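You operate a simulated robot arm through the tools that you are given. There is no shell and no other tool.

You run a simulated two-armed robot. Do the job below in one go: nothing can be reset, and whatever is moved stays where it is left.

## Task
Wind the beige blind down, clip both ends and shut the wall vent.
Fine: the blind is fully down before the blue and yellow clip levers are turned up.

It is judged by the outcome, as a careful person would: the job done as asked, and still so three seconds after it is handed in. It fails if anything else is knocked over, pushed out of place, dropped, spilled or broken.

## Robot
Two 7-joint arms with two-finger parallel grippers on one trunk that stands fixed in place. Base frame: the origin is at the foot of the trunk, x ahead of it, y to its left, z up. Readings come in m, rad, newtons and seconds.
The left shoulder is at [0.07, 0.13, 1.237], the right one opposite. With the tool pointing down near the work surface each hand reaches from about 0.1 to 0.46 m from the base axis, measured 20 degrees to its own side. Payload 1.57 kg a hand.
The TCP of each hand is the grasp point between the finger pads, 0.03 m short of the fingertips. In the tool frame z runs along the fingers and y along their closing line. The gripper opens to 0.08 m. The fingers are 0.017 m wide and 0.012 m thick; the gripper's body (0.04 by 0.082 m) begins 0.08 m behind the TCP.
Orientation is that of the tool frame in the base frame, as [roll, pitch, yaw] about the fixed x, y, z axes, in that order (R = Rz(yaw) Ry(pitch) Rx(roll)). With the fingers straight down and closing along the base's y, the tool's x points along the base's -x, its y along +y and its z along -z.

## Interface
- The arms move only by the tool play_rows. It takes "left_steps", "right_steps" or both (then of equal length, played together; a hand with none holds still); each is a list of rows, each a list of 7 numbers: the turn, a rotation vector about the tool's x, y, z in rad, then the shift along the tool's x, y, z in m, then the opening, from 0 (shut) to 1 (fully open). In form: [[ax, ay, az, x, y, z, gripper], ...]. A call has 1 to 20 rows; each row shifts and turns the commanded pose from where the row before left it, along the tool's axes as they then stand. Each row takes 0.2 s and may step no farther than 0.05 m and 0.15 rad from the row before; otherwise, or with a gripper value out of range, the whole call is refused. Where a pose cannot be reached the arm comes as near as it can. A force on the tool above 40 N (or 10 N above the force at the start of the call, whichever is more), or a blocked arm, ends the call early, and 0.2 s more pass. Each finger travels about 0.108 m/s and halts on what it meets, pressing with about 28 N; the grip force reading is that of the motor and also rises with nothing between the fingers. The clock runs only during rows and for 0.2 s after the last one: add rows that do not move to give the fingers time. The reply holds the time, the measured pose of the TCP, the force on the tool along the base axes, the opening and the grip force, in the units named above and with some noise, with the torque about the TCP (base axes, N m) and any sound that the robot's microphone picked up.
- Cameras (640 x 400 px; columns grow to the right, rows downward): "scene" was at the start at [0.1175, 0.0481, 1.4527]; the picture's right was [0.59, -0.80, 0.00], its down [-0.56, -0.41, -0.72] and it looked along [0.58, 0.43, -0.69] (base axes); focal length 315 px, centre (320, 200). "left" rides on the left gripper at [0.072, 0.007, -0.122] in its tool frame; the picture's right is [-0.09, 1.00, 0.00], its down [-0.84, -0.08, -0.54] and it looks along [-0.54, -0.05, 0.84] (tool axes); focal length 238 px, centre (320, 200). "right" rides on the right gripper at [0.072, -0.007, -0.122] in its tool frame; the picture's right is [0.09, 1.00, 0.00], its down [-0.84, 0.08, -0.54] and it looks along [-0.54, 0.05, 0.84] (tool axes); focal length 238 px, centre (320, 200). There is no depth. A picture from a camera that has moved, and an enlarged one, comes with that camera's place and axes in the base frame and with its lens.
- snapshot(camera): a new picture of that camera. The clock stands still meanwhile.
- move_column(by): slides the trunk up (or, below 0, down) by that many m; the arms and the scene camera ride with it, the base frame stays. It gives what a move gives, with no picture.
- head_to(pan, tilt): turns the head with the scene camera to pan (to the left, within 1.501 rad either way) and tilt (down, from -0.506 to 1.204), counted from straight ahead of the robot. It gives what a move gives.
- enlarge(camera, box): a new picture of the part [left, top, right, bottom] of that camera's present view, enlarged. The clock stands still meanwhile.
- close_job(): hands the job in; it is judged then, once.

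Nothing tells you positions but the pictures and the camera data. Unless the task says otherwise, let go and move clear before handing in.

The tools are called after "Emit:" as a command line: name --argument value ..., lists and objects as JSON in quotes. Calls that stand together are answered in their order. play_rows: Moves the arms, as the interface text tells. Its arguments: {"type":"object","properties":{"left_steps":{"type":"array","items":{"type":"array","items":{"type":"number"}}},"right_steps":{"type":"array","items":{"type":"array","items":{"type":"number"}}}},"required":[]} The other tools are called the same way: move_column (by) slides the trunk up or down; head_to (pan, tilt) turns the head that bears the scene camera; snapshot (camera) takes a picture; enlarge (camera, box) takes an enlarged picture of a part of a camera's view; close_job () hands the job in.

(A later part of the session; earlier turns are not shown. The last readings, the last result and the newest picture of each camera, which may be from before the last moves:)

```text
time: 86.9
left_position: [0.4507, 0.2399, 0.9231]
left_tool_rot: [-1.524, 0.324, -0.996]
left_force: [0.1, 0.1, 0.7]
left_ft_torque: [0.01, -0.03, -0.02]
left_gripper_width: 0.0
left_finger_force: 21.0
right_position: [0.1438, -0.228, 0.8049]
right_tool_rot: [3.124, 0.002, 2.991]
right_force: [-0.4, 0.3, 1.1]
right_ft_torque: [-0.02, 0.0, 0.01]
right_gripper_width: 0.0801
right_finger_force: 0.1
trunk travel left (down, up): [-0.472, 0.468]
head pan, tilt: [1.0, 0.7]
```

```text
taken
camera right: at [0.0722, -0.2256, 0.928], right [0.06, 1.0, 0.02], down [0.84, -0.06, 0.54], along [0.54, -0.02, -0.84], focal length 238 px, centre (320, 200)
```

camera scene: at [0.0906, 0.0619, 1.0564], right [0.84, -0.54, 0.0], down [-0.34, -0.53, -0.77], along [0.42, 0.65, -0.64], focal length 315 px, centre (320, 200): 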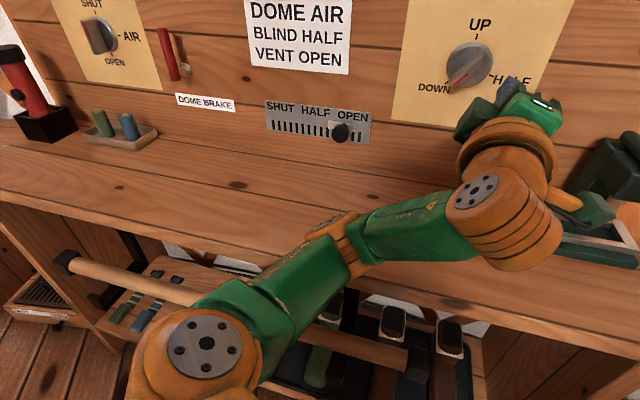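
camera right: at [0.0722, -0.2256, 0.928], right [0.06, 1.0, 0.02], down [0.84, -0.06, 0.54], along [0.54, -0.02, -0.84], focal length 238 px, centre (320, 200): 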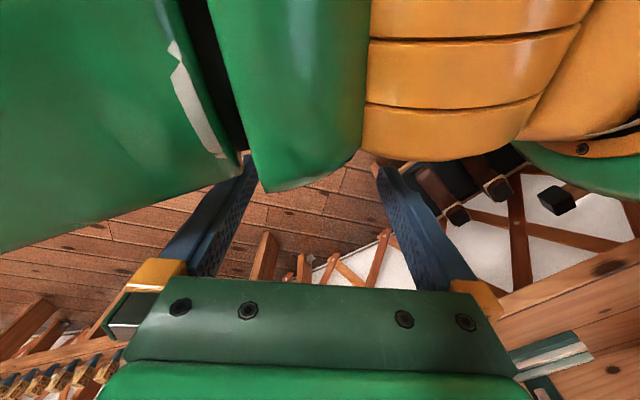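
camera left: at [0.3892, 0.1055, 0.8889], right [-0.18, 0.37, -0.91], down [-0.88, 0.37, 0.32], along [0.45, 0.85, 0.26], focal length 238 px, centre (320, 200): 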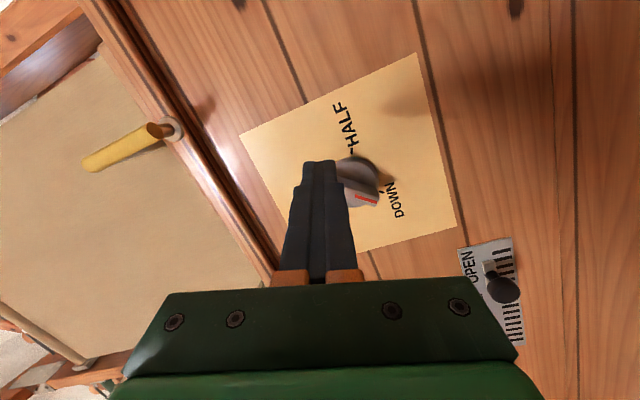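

The right arm has been displaced, and its camera shows the left arm's shoulder links right beside it, so the two arms may be touching. I look straight down in front of the robot.

Emit:
head_to --pan 0.0 --tilt 1.1

Emit:
snapshot --camera "scene"

Emit:
head_to --pan 0.7 --tilt 1.1

Emit:
snapshot --camera "scene"

```text
time: 88.1
left_position: [0.4507, 0.2394, 0.924]
left_tool_rot: [-1.524, 0.322, -0.995]
left_force: [0.0, 0.1, 0.2]
left_ft_torque: [-0.02, 0.01, 0.01]
left_gripper_width: 0.0
left_finger_force: 21.1
right_position: [0.1421, -0.2278, 0.8066]
right_tool_rot: [3.128, -0.001, 2.99]
right_force: [-0.7, 0.7, 0.0]
right_ft_torque: [0.0, 0.02, 0.03]
right_gripper_width: 0.0799
right_finger_force: 0.0
trunk travel left (down, up): [-0.472, 0.468]
head pan, tilt: [0.0, 1.1]
```

```text
taken
camera scene: at [0.108, -0.0084, 1.0261], right [0.0, -1.0, -0.01], down [-0.89, 0.0, -0.46], along [0.46, 0.01, -0.89], focal length 315 px, centre (320, 200)
```

scene: 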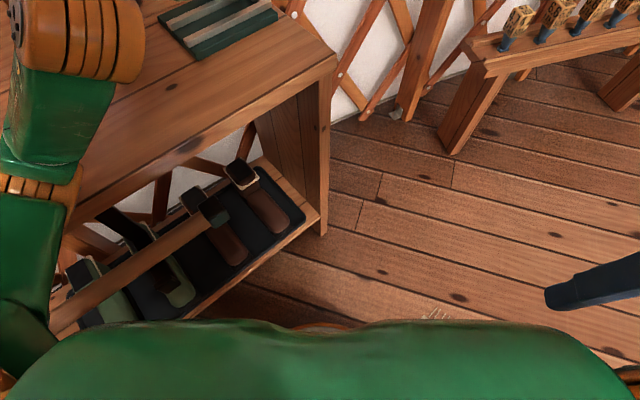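

```text
time: 89.2
left_position: [0.451, 0.2404, 0.9229]
left_tool_rot: [-1.524, 0.322, -0.995]
left_force: [-0.4, 0.1, 0.3]
left_ft_torque: [-0.02, 0.03, -0.02]
left_gripper_width: 0.0
left_finger_force: 21.2
right_position: [0.1424, -0.2273, 0.8076]
right_tool_rot: [3.127, 0.001, 2.989]
right_force: [0.3, -0.3, -0.5]
right_ft_torque: [-0.02, 0.01, 0.03]
right_gripper_width: 0.0799
right_finger_force: 0.0
trunk travel left (down, up): [-0.472, 0.468]
head pan, tilt: [0.7, 1.1]
```

```text
taken
camera scene: at [0.0932, 0.0323, 1.0263], right [0.64, -0.77, 0.0], down [-0.68, -0.57, -0.46], along [0.35, 0.3, -0.89], focal length 315 px, centre (320, 200)
```

scene: 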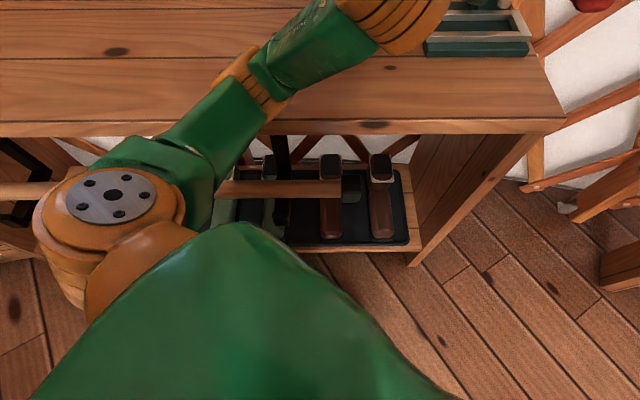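

The elbow is lying over the desk's front edge from above, and the system has settled. Raising should free it; I try a small raise now that the swing has died out.

Emit:
move_column --by 0.03

Emit:
snapshot --camera "scene"

```text
time: 90.0
left_position: [0.4585, 0.2473, 0.947]
left_tool_rot: [-1.535, 0.317, -0.998]
left_force: [-0.6, -0.4, 0.6]
left_ft_torque: [-0.02, 0.0, 0.03]
left_gripper_width: 0.0
left_finger_force: 21.4
right_position: [0.1486, -0.2218, 0.838]
right_tool_rot: [3.136, -0.008, 2.99]
right_force: [0.0, -0.3, -0.7]
right_ft_torque: [-0.01, 0.03, 0.0]
right_gripper_width: 0.08
right_finger_force: 0.1
trunk travel left (down, up): [-0.502, 0.438]
head pan, tilt: [0.7, 1.1]
```

```text
taken
camera scene: at [0.1003, 0.0403, 1.0551], right [0.64, -0.77, 0.0], down [-0.68, -0.57, -0.45], along [0.35, 0.29, -0.89], focal length 315 px, centre (320, 200)
```

scene: 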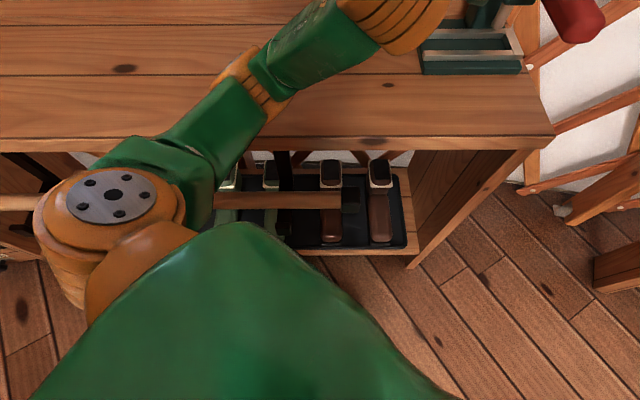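

Freed: the trunk is upright again and rose normally. I raise further, with the hand in the corridor between the two levers.

Emit:
move_column --by 0.12

Emit:
head_to --pan 0.7 --tilt 0.6

Emit:
snapshot --camera "scene"

Emit:
snapshot --camera "left"

```text
time: 91.5
left_position: [0.4577, 0.2454, 1.069]
left_tool_rot: [-1.535, 0.318, -0.998]
left_force: [-1.0, 0.1, -0.5]
left_ft_torque: [-0.01, -0.02, -0.03]
left_gripper_width: 0.0
left_finger_force: 20.9
right_position: [0.1471, -0.2218, 0.9578]
right_tool_rot: [3.137, -0.007, 2.987]
right_force: [0.3, 0.0, 0.1]
right_ft_torque: [-0.01, 0.02, -0.01]
right_gripper_width: 0.08
right_finger_force: 0.0
trunk travel left (down, up): [-0.622, 0.318]
head pan, tilt: [0.7, 1.1]
```

```text
time: 92.4
left_position: [0.4553, 0.2461, 1.0681]
left_tool_rot: [-1.536, 0.318, -1.0]
left_force: [0.7, 1.3, 0.6]
left_ft_torque: [-0.01, -0.01, -0.01]
left_gripper_width: 0.0001
left_finger_force: 21.4
right_position: [0.1477, -0.2217, 0.9574]
right_tool_rot: [3.136, -0.004, 2.988]
right_force: [0.0, -0.7, -0.3]
right_ft_torque: [0.01, 0.01, -0.01]
right_gripper_width: 0.0801
right_finger_force: 0.1
trunk travel left (down, up): [-0.622, 0.318]
head pan, tilt: [0.7, 0.6]
```

```text
taken
camera scene: at [0.1189, 0.056, 1.2138], right [0.64, -0.77, 0.0], down [-0.43, -0.36, -0.82], along [0.63, 0.53, -0.57], focal length 315 px, centre (320, 200)
```

scene: 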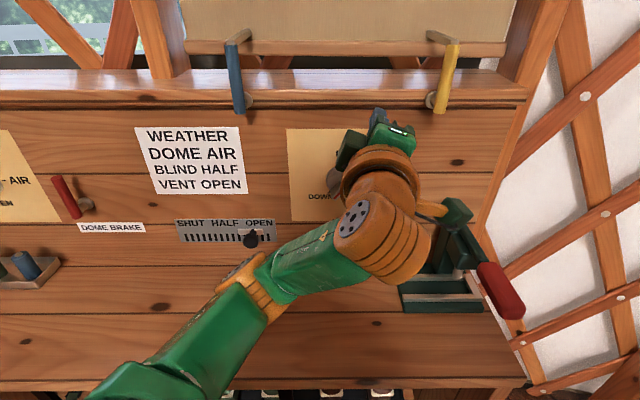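

```text
taken
camera left: at [0.3899, 0.1261, 1.0357], right [-0.19, 0.35, -0.92], down [-0.88, 0.36, 0.32], along [0.44, 0.86, 0.25], focal length 238 px, centre (320, 200)
```

left: 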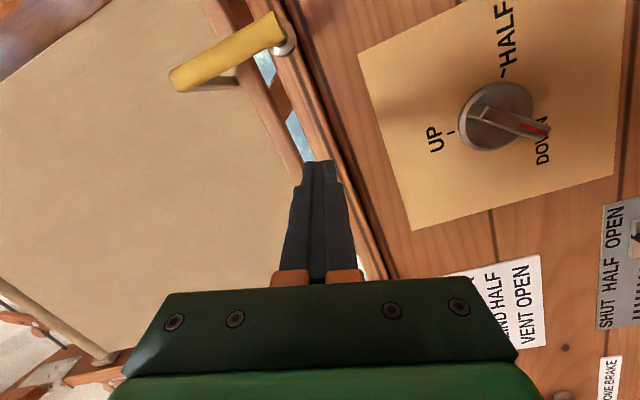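

Everything is intact: knob at DOWN, both levers up, slider still near OPEN. I raise 0.1 m more, roll the hand back upright, and then pitch it downward for an elbow-up reach.

Emit:
move_column --by 0.1

Emit:
play_rows --left_steps '[[0, 0, 0.139, 0, 0, 0, 0], [0, 0, 0.139, 0, 0, 0, 0], [0, 0, 0.139, 0, 0, 0, 0], [0, 0, 0.139, 0, 0, 0, 0], [0, 0, 0.139, 0, 0, 0, 0], [0, 0, 0.139, 0, 0, 0, 0], [0, 0, 0.139, 0, 0, 0, 0], [0, 0, 0.139, 0, 0, 0, 0], [0, 0, 0.139, 0, 0, 0, 0], [0, 0, 0, 0, 0, 0, 0]]'

Emit:
snapshot --camera "scene"

```text
time: 93.7
left_position: [0.4559, 0.2471, 1.1678]
left_tool_rot: [-1.534, 0.318, -0.998]
left_force: [-0.2, -0.3, -0.2]
left_ft_torque: [0.0, -0.01, -0.03]
left_gripper_width: 0.0
left_finger_force: 21.5
right_position: [0.1478, -0.221, 1.0573]
right_tool_rot: [3.137, -0.004, 2.989]
right_force: [0.5, 0.1, 0.9]
right_ft_torque: [-0.02, -0.01, -0.01]
right_gripper_width: 0.0801
right_finger_force: 0.1
trunk travel left (down, up): [-0.722, 0.218]
head pan, tilt: [0.7, 0.6]
```

```text
time: 95.9
left_position: [0.4561, 0.2466, 1.168]
left_tool_rot: [-0.016, 1.536, 0.547]
left_force: [0.7, 0.4, -0.3]
left_ft_torque: [0.03, 0.01, -0.01]
left_gripper_width: 0.0
left_finger_force: 21.2
right_position: [0.1473, -0.2208, 1.0574]
right_tool_rot: [3.136, -0.007, 2.99]
right_force: [-0.3, -1.0, -0.4]
right_ft_torque: [-0.03, 0.03, -0.01]
right_gripper_width: 0.0802
right_finger_force: 0.0
trunk travel left (down, up): [-0.722, 0.218]
head pan, tilt: [0.7, 0.6]
```

```text
taken
camera scene: at [0.119, 0.056, 1.3138], right [0.64, -0.77, 0.0], down [-0.43, -0.36, -0.83], along [0.63, 0.53, -0.56], focal length 315 px, centre (320, 200)
```

scene: 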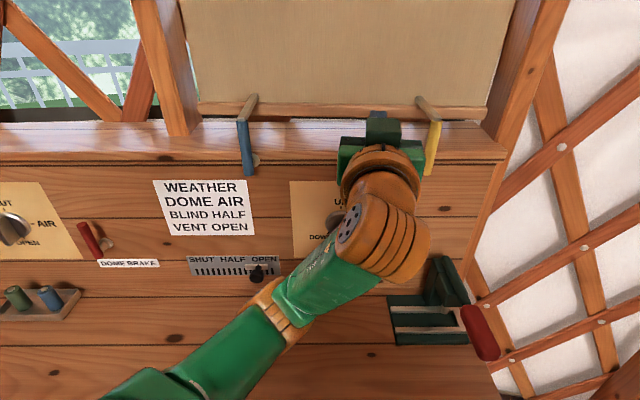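

Now I pitch the hand down about 0.84 rad and yaw it back to the wall normal.

Emit:
play_rows --left_steps '[[-0.14, 0, 0, 0, 0, -0.02, 0], [0, 0.14, 0, 0, 0, -0.01, 0], [0, 0.14, 0, 0, 0, -0.01, 0], [0, 0.14, 0, 0, 0, -0.01, 0], [0, 0.14, 0, 0, 0, 0, 0], [0, 0.14, 0, 0, 0, 0, 0], [0, 0.14, 0, 0, 0, 0, 0], [0, 0, 0, 0, 0, 0, 0]]'

Emit:
snapshot --camera "scene"

Emit:
snapshot --camera "left"

```text
time: 97.7
left_position: [0.4474, 0.2411, 1.1712]
left_tool_rot: [-3.133, 0.762, -2.434]
left_force: [-0.2, 0.1, -0.2]
left_ft_torque: [0.0, 0.01, 0.01]
left_gripper_width: 0.0002
left_finger_force: 21.0
left hand out of reach, approached as far as the arm can: row 5, 6, 7
right_position: [0.1481, -0.2216, 1.0592]
right_tool_rot: [3.139, -0.006, 2.991]
right_force: [0.2, -0.2, -0.5]
right_ft_torque: [0.01, 0.01, -0.02]
right_gripper_width: 0.0799
right_finger_force: 0.0
trunk travel left (down, up): [-0.722, 0.218]
head pan, tilt: [0.7, 0.6]
```

```text
taken
camera scene: at [0.1191, 0.056, 1.3138], right [0.64, -0.77, 0.0], down [-0.43, -0.36, -0.82], along [0.63, 0.53, -0.57], focal length 315 px, centre (320, 200)
```

scene: 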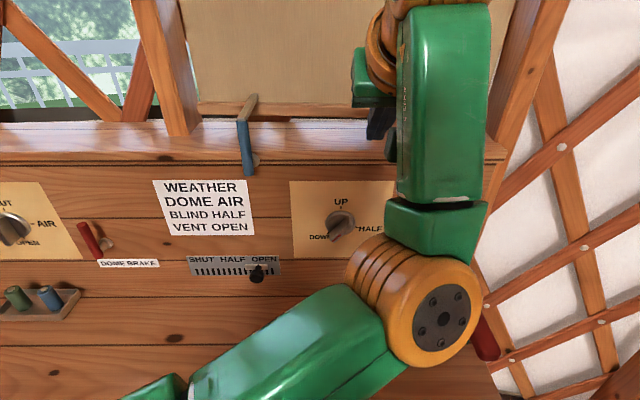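

```text
taken
camera left: at [0.339, 0.1586, 1.2092], right [-0.59, 0.8, 0.06], down [0.22, 0.09, 0.97], along [0.78, 0.59, -0.23], focal length 238 px, centre (320, 200)
```

left: 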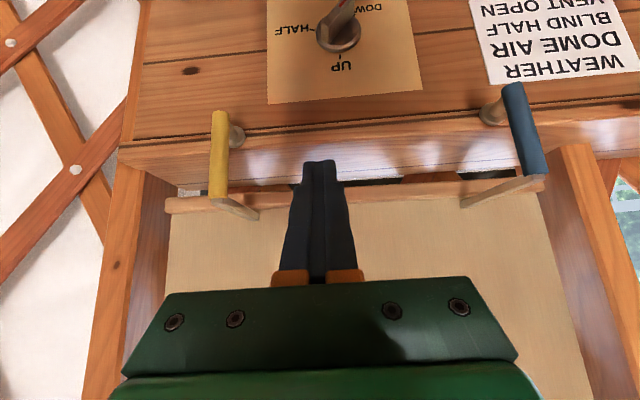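

The orientation is right, but the elbow has ended low on the right, which would meet the desk again. I'll bring the hand back toward its initial tool-down pose in free space to coax the elbow back to up-left.

Emit:
play_rows --left_steps '[[0, 0, 0, 0.018, 0.0204, -0.0117, 0], [0, 0, 0, 0.018, 0.0204, -0.0117, 0], [0, 0, 0, 0.018, 0.0204, -0.0117, 0], [0, 0, 0, 0.018, 0.0204, -0.0117, 0], [0, 0, 0, 0.018, 0.0204, -0.0117, 0], [0, 0.14, 0, 0, 0, 0, 0], [0, 0.14, 0, 0, 0, 0, 0], [0, 0.14, 0, 0, 0, 0, 0], [0, 0.14, 0, 0, 0, 0, 0], [0, 0, 0, 0, 0, 0, 0]]'

Emit:
snapshot --camera "scene"

```text
time: 99.9
left_position: [0.3446, 0.3141, 1.1622]
left_tool_rot: [-3.135, 0.204, -2.439]
left_force: [-0.8, 0.0, -0.7]
left_ft_torque: [0.01, -0.03, 0.0]
left_gripper_width: 0.0001
left_finger_force: 21.1
left hand out of reach, approached as far as the arm can: row 1, 2, 3, 4, 5
right_position: [0.1477, -0.2208, 1.0566]
right_tool_rot: [3.137, -0.005, 2.988]
right_force: [0.6, 0.3, -0.1]
right_ft_torque: [0.03, -0.01, 0.02]
right_gripper_width: 0.0801
right_finger_force: 0.1
trunk travel left (down, up): [-0.722, 0.218]
head pan, tilt: [0.7, 0.6]
```

```text
taken
camera scene: at [0.119, 0.0557, 1.3138], right [0.64, -0.77, 0.0], down [-0.43, -0.36, -0.83], along [0.63, 0.53, -0.56], focal length 315 px, centre (320, 200)
```

scene: 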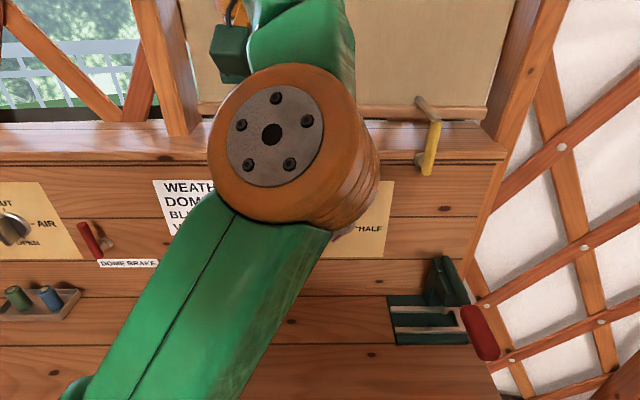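

The elbow is coming up in front. Lowering the hand relative to the shoulder should send it further up and left.

Emit:
play_rows --left_steps '[[0, 0, 0, 0.005, 0.006, 0.025, 0], [0, 0, 0, 0.005, 0.006, 0.025, 0], [0, 0, 0, 0.005, 0.006, 0.025, 0], [0, 0, 0, 0.005, 0.006, 0.025, 0], [0, 0, 0, 0.0, 0.0, 0.025, 0], [0, 0, 0, 0, 0, 0, 0]]'

Emit:
snapshot --camera "scene"

Emit:
head_to --pan 1.3 --tilt 0.6

Emit:
snapshot --camera "scene"

```text
time: 101.3
left_position: [0.335, 0.3355, 1.0369]
left_tool_rot: [-3.136, 0.206, -2.438]
left_force: [-0.1, -0.2, 1.1]
left_ft_torque: [0.02, -0.02, 0.03]
left_gripper_width: 0.0
left_finger_force: 20.8
right_position: [0.1477, -0.2211, 1.0564]
right_tool_rot: [3.136, -0.006, 2.989]
right_force: [-0.2, -0.3, 0.1]
right_ft_torque: [0.04, 0.02, -0.02]
right_gripper_width: 0.0801
right_finger_force: 0.0
trunk travel left (down, up): [-0.722, 0.218]
head pan, tilt: [0.7, 0.6]
```

```text
taken
camera scene: at [0.1187, 0.0558, 1.3139], right [0.64, -0.77, 0.0], down [-0.43, -0.36, -0.83], along [0.63, 0.53, -0.56], focal length 315 px, centre (320, 200)
```

scene: 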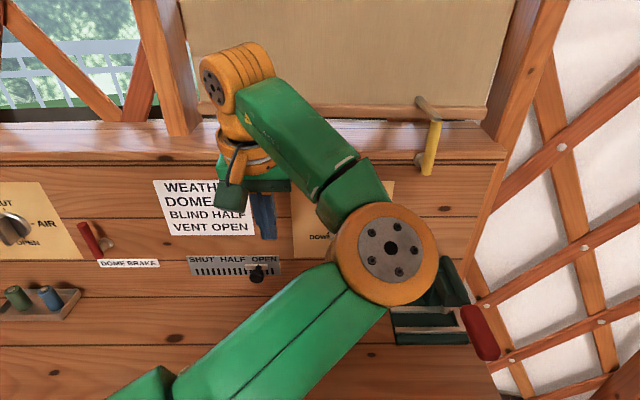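

```text
time: 102.3
left_position: [0.3338, 0.3363, 1.0384]
left_tool_rot: [-3.134, 0.205, -2.44]
left_force: [-0.3, -0.1, 0.3]
left_ft_torque: [0.01, 0.01, 0.0]
left_gripper_width: 0.0
left_finger_force: 21.0
right_position: [0.1481, -0.2223, 1.0577]
right_tool_rot: [3.137, -0.005, 2.99]
right_force: [0.0, -0.9, -0.3]
right_ft_torque: [0.01, 0.0, 0.01]
right_gripper_width: 0.08
right_finger_force: 0.0
trunk travel left (down, up): [-0.722, 0.218]
head pan, tilt: [1.3, 0.6]
```

```text
taken
camera scene: at [0.0751, 0.0842, 1.3138], right [0.96, -0.27, 0.0], down [-0.15, -0.54, -0.83], along [0.22, 0.79, -0.56], focal length 315 px, centre (320, 200)
```

scene: 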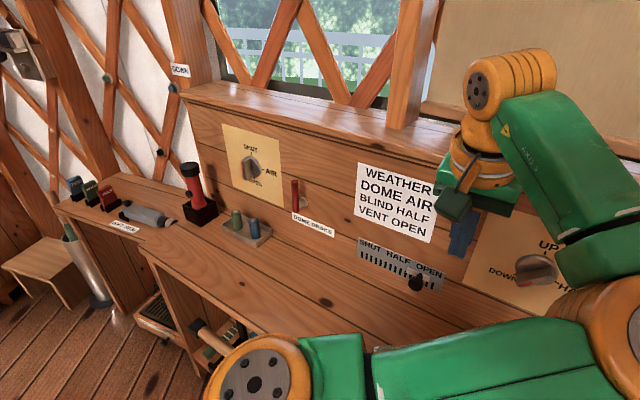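

Now the forearm comes down from above with the elbow at shoulder height on the right, well above desk level. I lower the trunk 0.12 m and pitch the hand partly toward the wall.

Emit:
move_column --by -0.12

Emit:
play_rows --left_steps '[[0, -0.12, 0, 0, 0, 0, 0], [0, -0.12, 0, 0, 0, 0, 0], [0, -0.12, 0, 0, 0, 0, 0], [0, -0.12, 0, 0, 0, 0, 0], [0, 0, 0, 0, 0, 0, 0]]'

Emit:
head_to --pan 0.8 --tilt 0.7

Emit:
snapshot --camera "scene"

Emit:
snapshot --camera "left"

```text
time: 103.8
left_position: [0.3348, 0.3356, 0.9178]
left_tool_rot: [-3.136, 0.204, -2.438]
left_force: [-0.3, -0.5, 0.3]
left_ft_torque: [0.02, 0.02, 0.02]
left_gripper_width: 0.0002
left_finger_force: 20.7
right_position: [0.1466, -0.2221, 0.9383]
right_tool_rot: [3.135, -0.004, 2.99]
right_force: [0.4, 0.4, 0.5]
right_ft_torque: [-0.01, 0.04, 0.0]
right_gripper_width: 0.0801
right_finger_force: 0.0
trunk travel left (down, up): [-0.602, 0.338]
head pan, tilt: [1.3, 0.6]
```

```text
time: 105.0
left_position: [0.3348, 0.3355, 0.9179]
left_tool_rot: [-3.132, 0.686, -2.435]
left_force: [-0.3, 0.2, -0.4]
left_ft_torque: [-0.01, -0.02, -0.02]
left_gripper_width: 0.0002
left_finger_force: 21.4
right_position: [0.1473, -0.2205, 0.9377]
right_tool_rot: [3.136, -0.003, 2.992]
right_force: [-0.3, 0.3, 0.1]
right_ft_torque: [-0.01, 0.01, 0.0]
right_gripper_width: 0.0799
right_finger_force: 0.2
trunk travel left (down, up): [-0.602, 0.338]
head pan, tilt: [1.3, 0.6]
```

```text
time: 106.0
left_position: [0.335, 0.3364, 0.9173]
left_tool_rot: [-3.132, 0.686, -2.435]
left_force: [0.7, 0.2, 0.9]
left_ft_torque: [-0.01, 0.02, -0.06]
left_gripper_width: 0.0
left_finger_force: 21.5
right_position: [0.1465, -0.2207, 0.9374]
right_tool_rot: [3.136, -0.005, 2.991]
right_force: [-1.3, 0.2, 0.1]
right_ft_torque: [0.04, 0.0, -0.02]
right_gripper_width: 0.0799
right_finger_force: 0.0
trunk travel left (down, up): [-0.602, 0.338]
head pan, tilt: [0.799, 0.7]
```

```text
taken
camera scene: at [0.1104, 0.06, 1.1852], right [0.72, -0.7, 0.0], down [-0.45, -0.46, -0.77], along [0.53, 0.55, -0.64], focal length 315 px, centre (320, 200)
```

scene: 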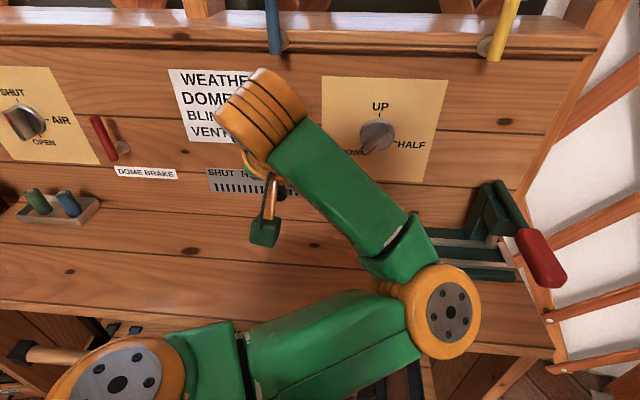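

```text
taken
camera left: at [0.2293, 0.2555, 0.9669], right [-0.59, 0.81, 0.05], down [0.28, 0.14, 0.95], along [0.76, 0.57, -0.31], focal length 238 px, centre (320, 200)
```

left: 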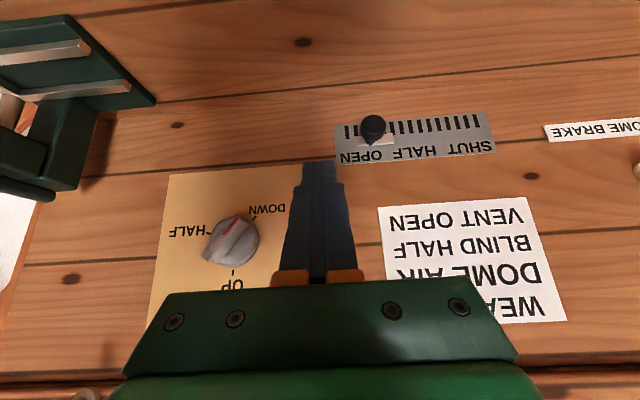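

Clear elbow-up pose: the slider head is now at u≈-0.10, z≈0.80, and my finger axis points just to its right. I advance along the finger axis, stopping slightly short.

Emit:
play_rows --left_steps '[[0, 0, 0, -0.0017, 0, 0.0205, 0], [0, 0, 0, -0.0017, 0, 0.0205, 0], [0, 0, 0, -0.0017, 0, 0.0205, 0], [0, 0, 0, -0.0017, 0, 0.0205, 0], [0, 0, 0, -0.0017, 0, 0.0205, 0], [0, 0, 0, 0, 0, 0, 0]]'

Emit:
snapshot --camera "scene"

Emit:
snapshot --camera "left"

```text
time: 107.3
left_position: [0.3903, 0.3798, 0.8433]
left_tool_rot: [-3.131, 0.687, -2.436]
left_force: [0.0, -0.3, -0.1]
left_ft_torque: [0.0, -0.04, -0.01]
left_gripper_width: 0.0
left_finger_force: 21.3
right_position: [0.1471, -0.2224, 0.9381]
right_tool_rot: [3.136, -0.005, 2.99]
right_force: [0.0, 0.0, -0.2]
right_ft_torque: [0.0, -0.05, 0.0]
right_gripper_width: 0.0801
right_finger_force: 0.0
trunk travel left (down, up): [-0.602, 0.338]
head pan, tilt: [0.799, 0.7]
```

```text
taken
camera scene: at [0.1104, 0.0598, 1.1852], right [0.72, -0.7, 0.0], down [-0.45, -0.46, -0.77], along [0.53, 0.55, -0.64], focal length 315 px, centre (320, 200)
```

scene: 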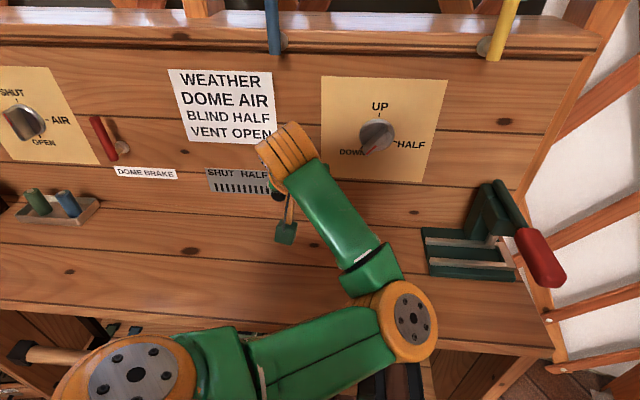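

```text
taken
camera left: at [0.2841, 0.2992, 0.8924], right [-0.59, 0.81, 0.05], down [0.28, 0.14, 0.95], along [0.76, 0.57, -0.31], focal length 238 px, centre (320, 200)
```

left: 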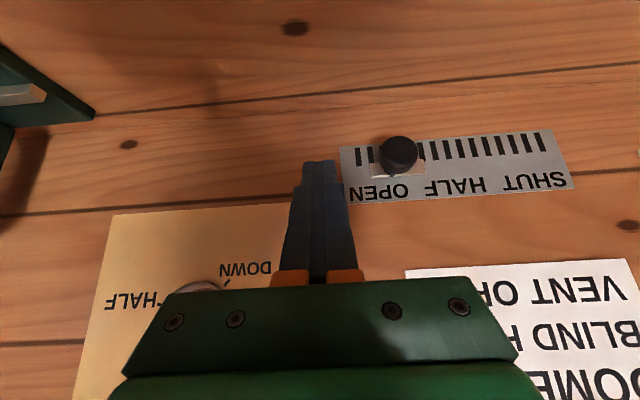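

The head stays at u≈-0.099, z≈0.80, and the elbow remains clear of the desk. I complete the advance beside the head.

Emit:
play_rows --left_steps '[[0, 0, 0, -0.0022, 0, 0.0205, 0], [0, 0, 0, -0.0022, 0, 0.0205, 0], [0, 0, 0, 0, 0, 0, 0]]'

Emit:
snapshot --camera "left"

Emit:
snapshot --camera "scene"

```text
time: 108.2
left_position: [0.4137, 0.4001, 0.8144]
left_tool_rot: [-3.134, 0.686, -2.435]
left_force: [0.4, -0.4, -0.1]
left_ft_torque: [0.02, -0.01, 0.03]
left_gripper_width: 0.0002
left_finger_force: 20.6
right_position: [0.1471, -0.2221, 0.9377]
right_tool_rot: [3.136, -0.007, 2.989]
right_force: [-0.1, 0.4, -0.2]
right_ft_torque: [0.0, -0.01, -0.01]
right_gripper_width: 0.08
right_finger_force: 0.1
trunk travel left (down, up): [-0.602, 0.338]
head pan, tilt: [0.799, 0.7]
```

```text
taken
camera left: at [0.307, 0.3195, 0.8644], right [-0.59, 0.81, 0.05], down [0.28, 0.14, 0.95], along [0.76, 0.57, -0.31], focal length 238 px, centre (320, 200)
```

left: 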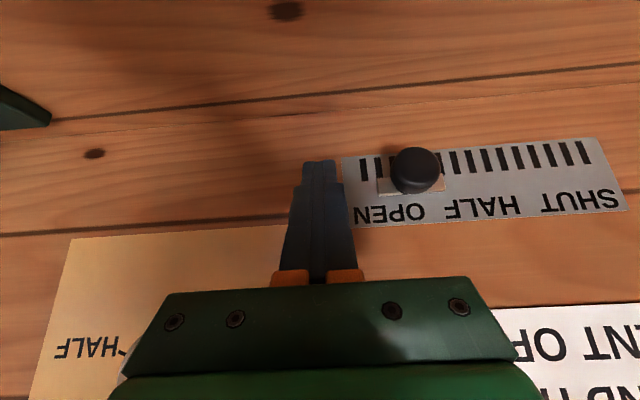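

```text
taken
camera scene: at [0.1104, 0.0597, 1.1852], right [0.72, -0.7, 0.0], down [-0.45, -0.46, -0.77], along [0.53, 0.55, -0.64], focal length 315 px, centre (320, 200)
```

scene: 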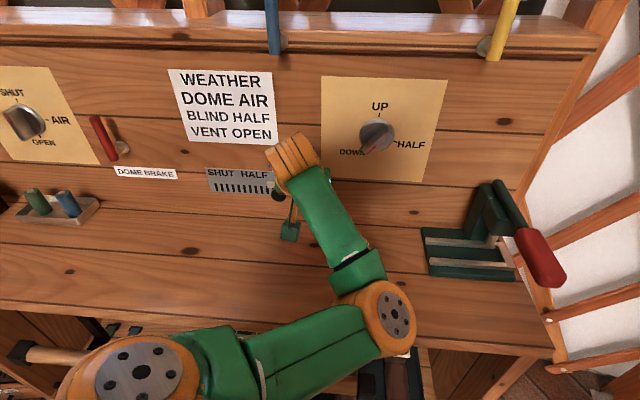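

Fingertip and head are level. I push left, checking for jams after a few centimetres.

Emit:
play_rows --left_steps '[[0, 0, 0, 0, 0.012, 0, 0], [0, 0, 0, 0, 0.012, 0, 0], [0, 0, 0, 0, 0.012, 0, 0], [0, 0, 0, 0, 0.012, 0, 0], [0, 0, 0, 0, 0, 0, 0]]'

Emit:
snapshot --camera "left"

Emit:
snapshot --camera "scene"

```text
time: 109.3
left_position: [0.3802, 0.4365, 0.8138]
left_tool_rot: [-3.135, 0.684, -2.435]
left_force: [-0.2, -0.9, 0.0]
left_ft_torque: [-0.03, 0.01, -0.03]
left_gripper_width: 0.0
left_finger_force: 21.3
right_position: [0.1477, -0.2218, 0.937]
right_tool_rot: [3.136, -0.007, 2.989]
right_force: [-0.4, 0.0, 0.1]
right_ft_torque: [-0.01, 0.03, -0.01]
right_gripper_width: 0.0799
right_finger_force: 0.1
trunk travel left (down, up): [-0.602, 0.338]
head pan, tilt: [0.799, 0.7]
```

```text
taken
camera left: at [0.2745, 0.3563, 0.8637], right [-0.59, 0.81, 0.05], down [0.28, 0.14, 0.95], along [0.76, 0.57, -0.31], focal length 238 px, centre (320, 200)
```

left: 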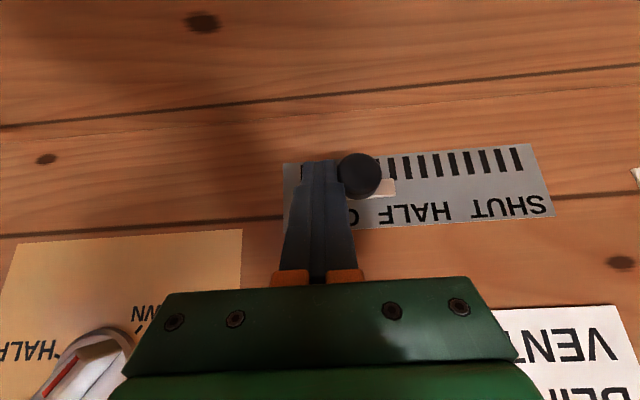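

```text
taken
camera scene: at [0.1107, 0.0598, 1.1852], right [0.72, -0.7, 0.0], down [-0.45, -0.46, -0.76], along [0.53, 0.55, -0.64], focal length 315 px, centre (320, 200)
```

scene: 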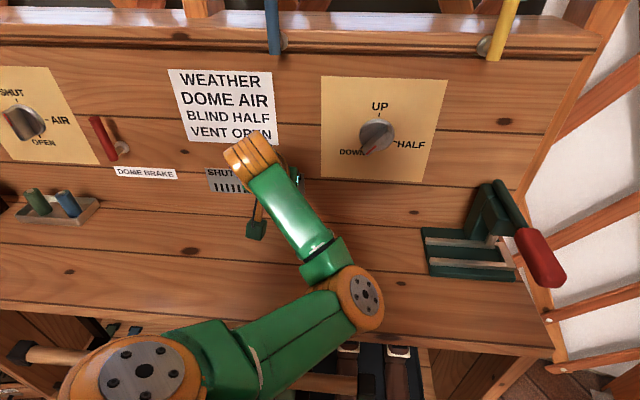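

The slider is moving freely (now around HALF). The elbow is getting a little low, so I release, raise the trunk 5 cm, and bring the hand back down to the same spot.

Emit:
play_rows --left_steps '[[0, 0, 0, 0, -0.01, 0, 0], [0, 0, 0, 0, 0, 0, 0]]'

Emit:
move_column --by 0.06

Emit:
play_rows --left_steps '[[0, 0, 0, 0.0095, 0, 0.0116, 0], [0, 0, 0, 0.0095, 0, 0.0116, 0], [0, 0, 0, 0.0095, 0, 0.0116, 0], [0, 0, 0, 0.0095, 0, 0.0116, 0], [0, 0, 0, 0, 0, 0, 0]]'

Emit:
snapshot --camera "left"

Emit:
snapshot --camera "scene"

```text
time: 110.0
left_position: [0.3876, 0.4302, 0.8154]
left_tool_rot: [-3.133, 0.683, -2.436]
left_force: [0.5, -0.4, 0.3]
left_ft_torque: [-0.02, -0.03, 0.0]
left_gripper_width: 0.0004
left_finger_force: 21.5
right_position: [0.1474, -0.2215, 0.9384]
right_tool_rot: [3.136, -0.006, 2.989]
right_force: [-0.3, 0.2, 0.3]
right_ft_torque: [-0.02, -0.01, 0.0]
right_gripper_width: 0.08
right_finger_force: 0.3
trunk travel left (down, up): [-0.602, 0.338]
head pan, tilt: [0.799, 0.7]
```

```text
time: 111.0
left_position: [0.3873, 0.4287, 0.8762]
left_tool_rot: [-3.133, 0.685, -2.434]
left_force: [0.4, 0.2, 0.5]
left_ft_torque: [0.03, 0.0, -0.03]
left_gripper_width: 0.0
left_finger_force: 21.4
right_position: [0.1476, -0.2218, 0.9982]
right_tool_rot: [3.138, -0.006, 2.99]
right_force: [-0.2, 0.1, -0.1]
right_ft_torque: [0.01, -0.01, 0.01]
right_gripper_width: 0.0801
right_finger_force: 0.1
trunk travel left (down, up): [-0.662, 0.278]
head pan, tilt: [0.799, 0.7]
```

```text
time: 112.2
left_position: [0.3874, 0.429, 0.816]
left_tool_rot: [-3.134, 0.683, -2.436]
left_force: [-0.1, 0.4, 0.5]
left_ft_torque: [-0.05, 0.03, 0.0]
left_gripper_width: 0.0
left_finger_force: 21.1
right_position: [0.1474, -0.2216, 0.997]
right_tool_rot: [3.136, -0.004, 2.991]
right_force: [0.0, 0.2, 0.4]
right_ft_torque: [-0.02, -0.02, -0.01]
right_gripper_width: 0.0798
right_finger_force: 0.0
trunk travel left (down, up): [-0.662, 0.278]
head pan, tilt: [0.799, 0.7]
```

```text
taken
camera left: at [0.2818, 0.348, 0.8647], right [-0.59, 0.81, 0.05], down [0.28, 0.14, 0.95], along [0.76, 0.57, -0.31], focal length 238 px, centre (320, 200)
```

left: 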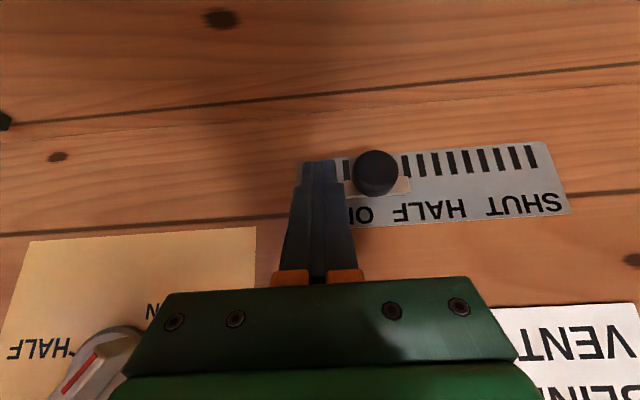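

```text
taken
camera scene: at [0.1105, 0.0599, 1.2452], right [0.72, -0.7, 0.0], down [-0.45, -0.46, -0.76], along [0.53, 0.55, -0.64], focal length 315 px, centre (320, 200)
```

scene: 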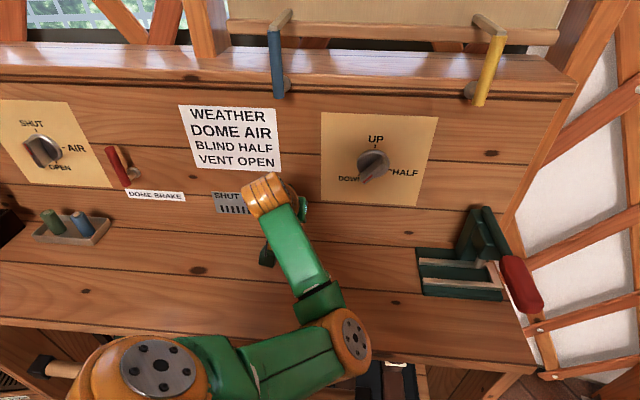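

Same spot with a higher elbow. I keep pushing left toward SHUT.

Emit:
play_rows --left_steps '[[0, 0, 0, 0, 0.012, 0, 0], [0, 0, 0, 0, 0.012, 0, 0], [0, 0, 0, 0, 0.012, 0, 0], [0, 0, 0, 0, 0.012, 0, 0], [0, 0, 0, 0, 0.012, 0, 0], [0, 0, 0, 0, 0, 0, 0]]'

Emit:
snapshot --camera "left"

Emit:
snapshot --camera "scene"

```text
time: 113.5
left_position: [0.3485, 0.4743, 0.8147]
left_tool_rot: [-3.133, 0.685, -2.432]
left_force: [0.5, -1.0, 0.6]
left_ft_torque: [0.0, -0.04, -0.05]
left_gripper_width: 0.0003
left_finger_force: 21.4
right_position: [0.1482, -0.2221, 0.9972]
right_tool_rot: [3.136, -0.005, 2.99]
right_force: [0.4, -0.6, -0.4]
right_ft_torque: [0.03, -0.01, 0.0]
right_gripper_width: 0.0799
right_finger_force: 0.0
trunk travel left (down, up): [-0.662, 0.278]
head pan, tilt: [0.799, 0.7]
```

```text
taken
camera left: at [0.2433, 0.394, 0.8643], right [-0.59, 0.81, 0.05], down [0.28, 0.14, 0.95], along [0.76, 0.57, -0.31], focal length 238 px, centre (320, 200)
```

left: 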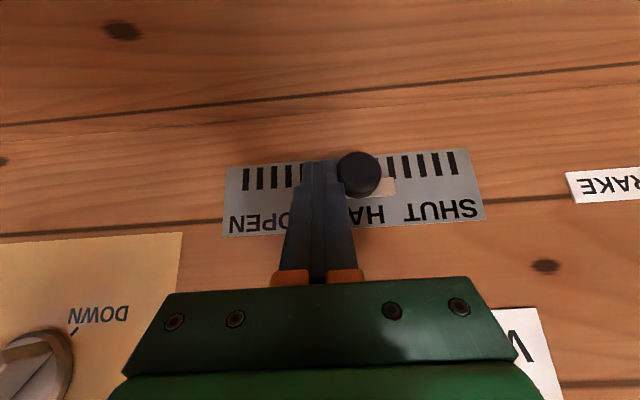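

```text
taken
camera scene: at [0.1109, 0.0597, 1.2452], right [0.72, -0.7, 0.0], down [-0.45, -0.46, -0.76], along [0.53, 0.55, -0.64], focal length 315 px, centre (320, 200)
```

scene: 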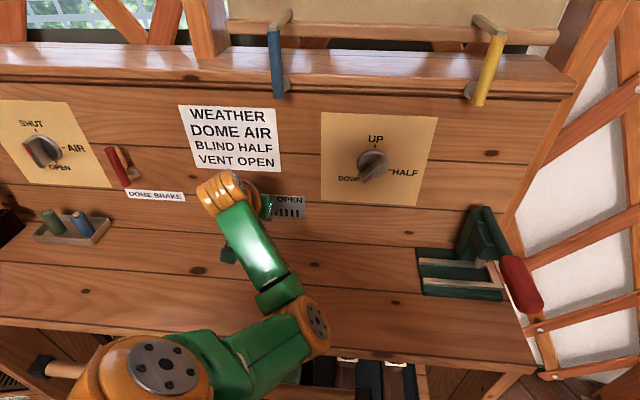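

The slider is at HALF and moving easily. I continue to SHUT.

Emit:
play_rows --left_steps '[[0, 0, 0, 0, 0.012, 0, 0], [0, 0, 0, 0, 0.012, 0, 0], [0, 0, 0, 0, 0.012, 0, 0], [0, 0, 0, 0, 0.012, 0, 0], [0, 0, 0, 0, 0, 0, 0]]'

Emit:
snapshot --camera "left"

Emit:
snapshot --camera "scene"

```text
time: 114.8
left_position: [0.3172, 0.5123, 0.8138]
left_tool_rot: [-3.133, 0.684, -2.434]
left_force: [0.3, 0.7, 0.6]
left_ft_torque: [0.01, -0.01, 0.03]
left_gripper_width: 0.0
left_finger_force: 21.2
right_position: [0.1483, -0.221, 0.9976]
right_tool_rot: [3.137, -0.005, 2.99]
right_force: [-0.3, -0.2, 0.1]
right_ft_torque: [-0.01, 0.01, 0.02]
right_gripper_width: 0.0801
right_finger_force: 0.0
trunk travel left (down, up): [-0.662, 0.278]
head pan, tilt: [0.799, 0.7]
```

```text
taken
camera left: at [0.2121, 0.4323, 0.8635], right [-0.59, 0.81, 0.05], down [0.28, 0.14, 0.95], along [0.76, 0.57, -0.31], focal length 238 px, centre (320, 200)
```

left: 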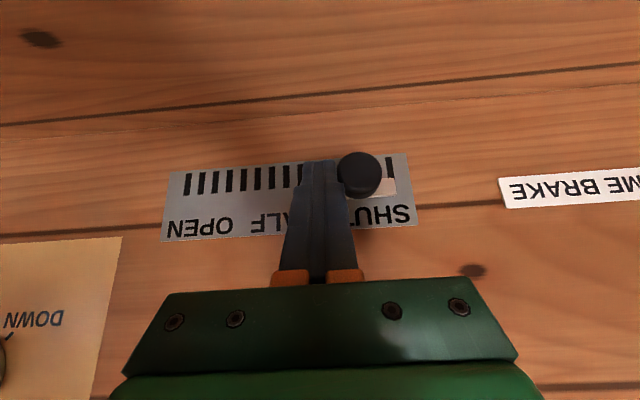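

```text
taken
camera scene: at [0.1107, 0.0599, 1.2452], right [0.72, -0.7, 0.0], down [-0.45, -0.46, -0.76], along [0.53, 0.55, -0.64], focal length 315 px, centre (320, 200)
```

scene: 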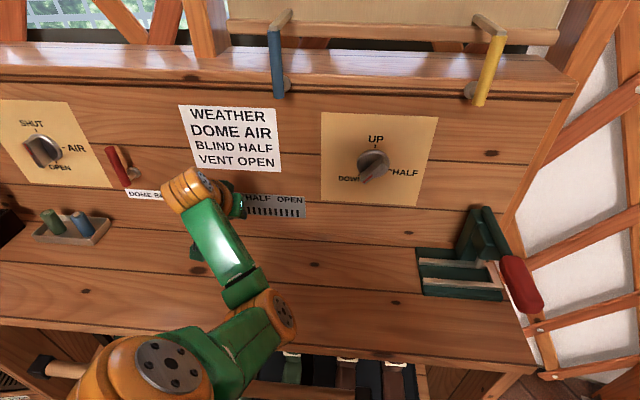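

Almost at SHUT. I finish with small steps until it meets its stop.

Emit:
play_rows --left_steps '[[0, 0, 0, 0, 0.005, 0, 0], [0, 0, 0, 0, 0.005, 0, 0], [0, 0, 0, 0, 0.005, 0, 0], [0, 0, 0, 0, 0, 0, 0]]'

Emit:
enlarge --camera "left" --box '[160, 120, 480, 260]'

```text
time: 115.8
left_position: [0.3071, 0.5236, 0.8141]
left_tool_rot: [-3.133, 0.683, -2.435]
left_force: [0.8, -1.2, 0.3]
left_ft_torque: [-0.03, -0.02, -0.01]
left_gripper_width: 0.0
left_finger_force: 21.0
right_position: [0.1478, -0.222, 0.9976]
right_tool_rot: [3.136, -0.007, 2.989]
right_force: [-0.4, 0.2, -0.3]
right_ft_torque: [0.01, -0.02, -0.01]
right_gripper_width: 0.0801
right_finger_force: 0.0
trunk travel left (down, up): [-0.662, 0.278]
head pan, tilt: [0.799, 0.7]
```

```text
2.00 times, centred on (320, 190) of left
camera zoom: at [0.2024, 0.4424, 0.8634], right [-0.59, 0.81, 0.05], down [0.28, 0.14, 0.95], along [0.76, 0.57, -0.31], focal length 477 px, centre (320, 220)
```

zoom: 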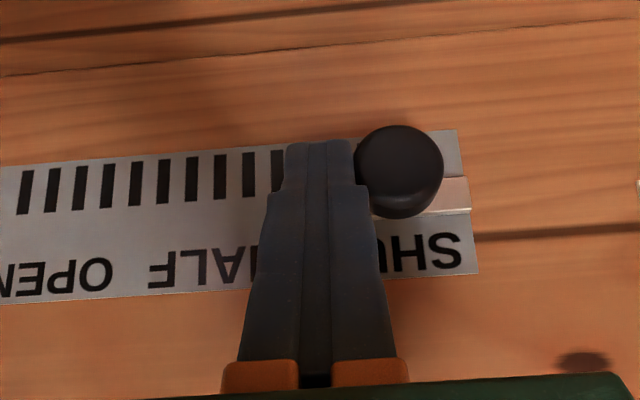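

The slider base is reaching the plate's left edge under SHUT. A last gentle nudge to confirm the stop.

Emit:
play_rows --left_steps '[[0, 0, 0, 0, 0.004, 0, 0], [0, 0, 0, 0, 0.004, 0, 0], [0, 0, 0, 0, 0, 0, 0]]'

Emit:
enlarge --camera "left" --box '[160, 120, 480, 260]'

```text
time: 116.5
left_position: [0.3078, 0.524, 0.8133]
left_tool_rot: [-3.138, 0.682, -2.442]
left_force: [13.7, -22.5, -7.1]
left_ft_torque: [-0.4, -0.15, -0.3]
left_gripper_width: 0.0
left_finger_force: 20.5
right_position: [0.1526, -0.2269, 0.9945]
right_tool_rot: [3.131, -0.013, 2.993]
right_force: [-0.4, 0.5, -0.2]
right_ft_torque: [0.0, -0.01, -0.02]
right_gripper_width: 0.0798
right_finger_force: 0.1
trunk travel left (down, up): [-0.662, 0.278]
head pan, tilt: [0.799, 0.7]
```

```text
2.00 times, centred on (320, 190) of left
camera zoom: at [0.2015, 0.4443, 0.8642], right [-0.58, 0.81, 0.06], down [0.28, 0.14, 0.95], along [0.76, 0.57, -0.31], focal length 477 px, centre (320, 220)
```

zoom: 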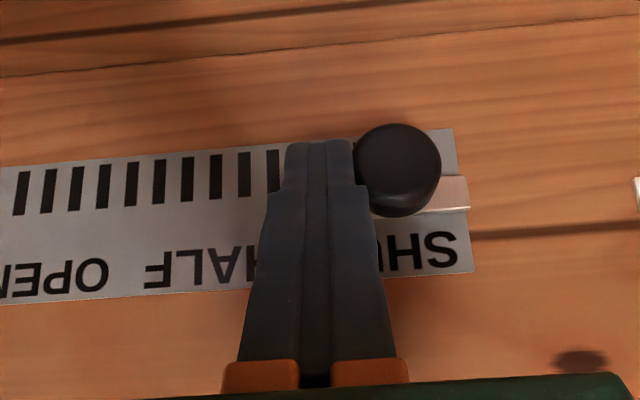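

The slider is at its SHUT stop (27 N, no further motion). I back off to the right, then withdraw along the finger axis.

Emit:
play_rows --left_steps '[[0, 0, 0, 0, -0.01, 0, 0], [0, 0, 0, 0, -0.008, 0, 0], [0, 0, 0, 0, 0, -0.02, 0], [0, 0, 0, 0, 0, -0.02, 0], [0, 0, 0, 0, 0, -0.02, 0], [0, 0, 0, 0, 0, -0.02, 0], [0, 0, 0, 0, 0, -0.02, 0], [0, 0, 0, 0, 0, 0, 0]]'

Emit:
snapshot --camera "left"

Emit:
snapshot --camera "scene"

```text
time: 118.3
left_position: [0.2657, 0.4759, 0.8928]
left_tool_rot: [-3.132, 0.684, -2.434]
left_force: [0.0, 0.9, -1.3]
left_ft_torque: [0.0, 0.0, 0.0]
left_gripper_width: 0.0001
left_finger_force: 21.4
right_position: [0.1476, -0.2215, 0.9974]
right_tool_rot: [3.137, -0.005, 2.99]
right_force: [0.0, 0.0, 0.2]
right_ft_torque: [0.01, 0.0, 0.02]
right_gripper_width: 0.0801
right_finger_force: 0.1
trunk travel left (down, up): [-0.662, 0.278]
head pan, tilt: [0.799, 0.7]
```

```text
taken
camera left: at [0.1604, 0.3952, 0.9416], right [-0.59, 0.81, 0.05], down [0.28, 0.14, 0.95], along [0.76, 0.57, -0.31], focal length 238 px, centre (320, 200)
```

left: 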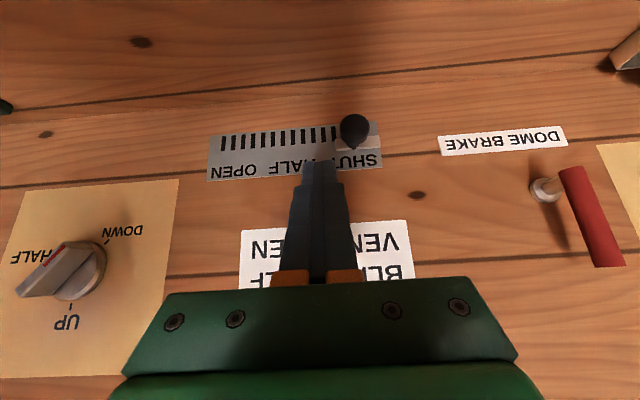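

```text
taken
camera scene: at [0.1106, 0.0602, 1.2452], right [0.72, -0.7, 0.0], down [-0.45, -0.46, -0.76], along [0.53, 0.55, -0.64], focal length 315 px, centre (320, 200)
```

scene: 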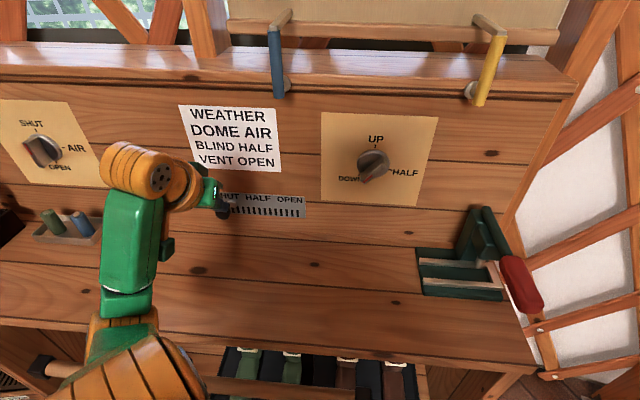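

The vent slider is at SHUT. I want to double-check the knob's pointer and the levers with zooms.

Emit:
enlarge --camera "scene" --box '[310, 100, 450, 215]'

Emit:
enlarge --camera "left" --box '[0, 170, 200, 370]'

Emit:
enlarge --camera "scene" --box '[200, 0, 580, 130]'

```text
3.48 times, centred on (380, 158) of scene
camera zoom: at [0.1106, 0.0602, 1.2452], right [0.72, -0.7, 0.0], down [-0.45, -0.46, -0.76], along [0.53, 0.55, -0.64], focal length 1096 px, centre (111, 348)
```

zoom: 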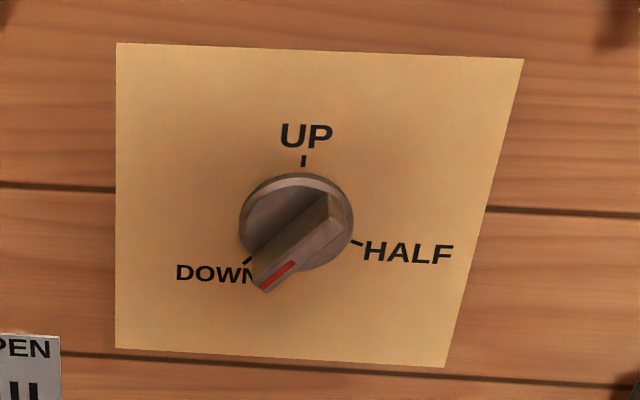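

```text
2.00 times, centred on (100, 270) of left
camera zoom: at [0.1604, 0.3952, 0.9416], right [-0.59, 0.81, 0.05], down [0.28, 0.14, 0.95], along [0.76, 0.57, -0.31], focal length 477 px, centre (760, 60)
```

zoom: 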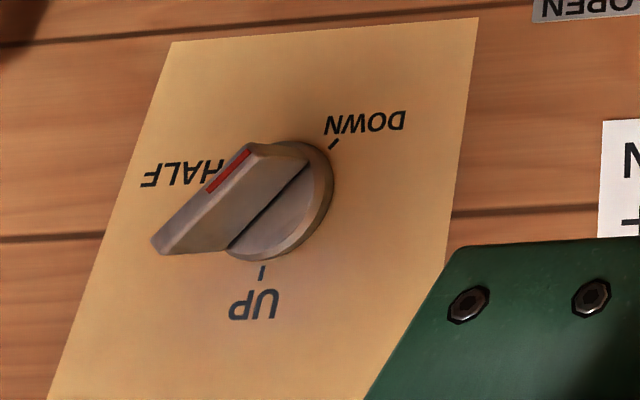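

```text
1.68 times, centred on (390, 65) of scene
camera zoom: at [0.1106, 0.0602, 1.2452], right [0.72, -0.7, 0.0], down [-0.45, -0.46, -0.76], along [0.53, 0.55, -0.64], focal length 531 px, centre (202, 427)
```

zoom: 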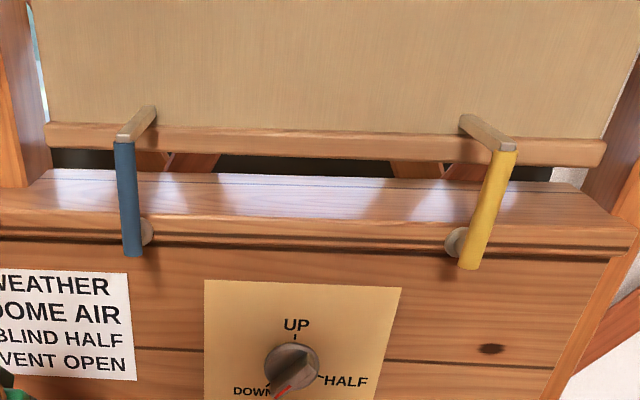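

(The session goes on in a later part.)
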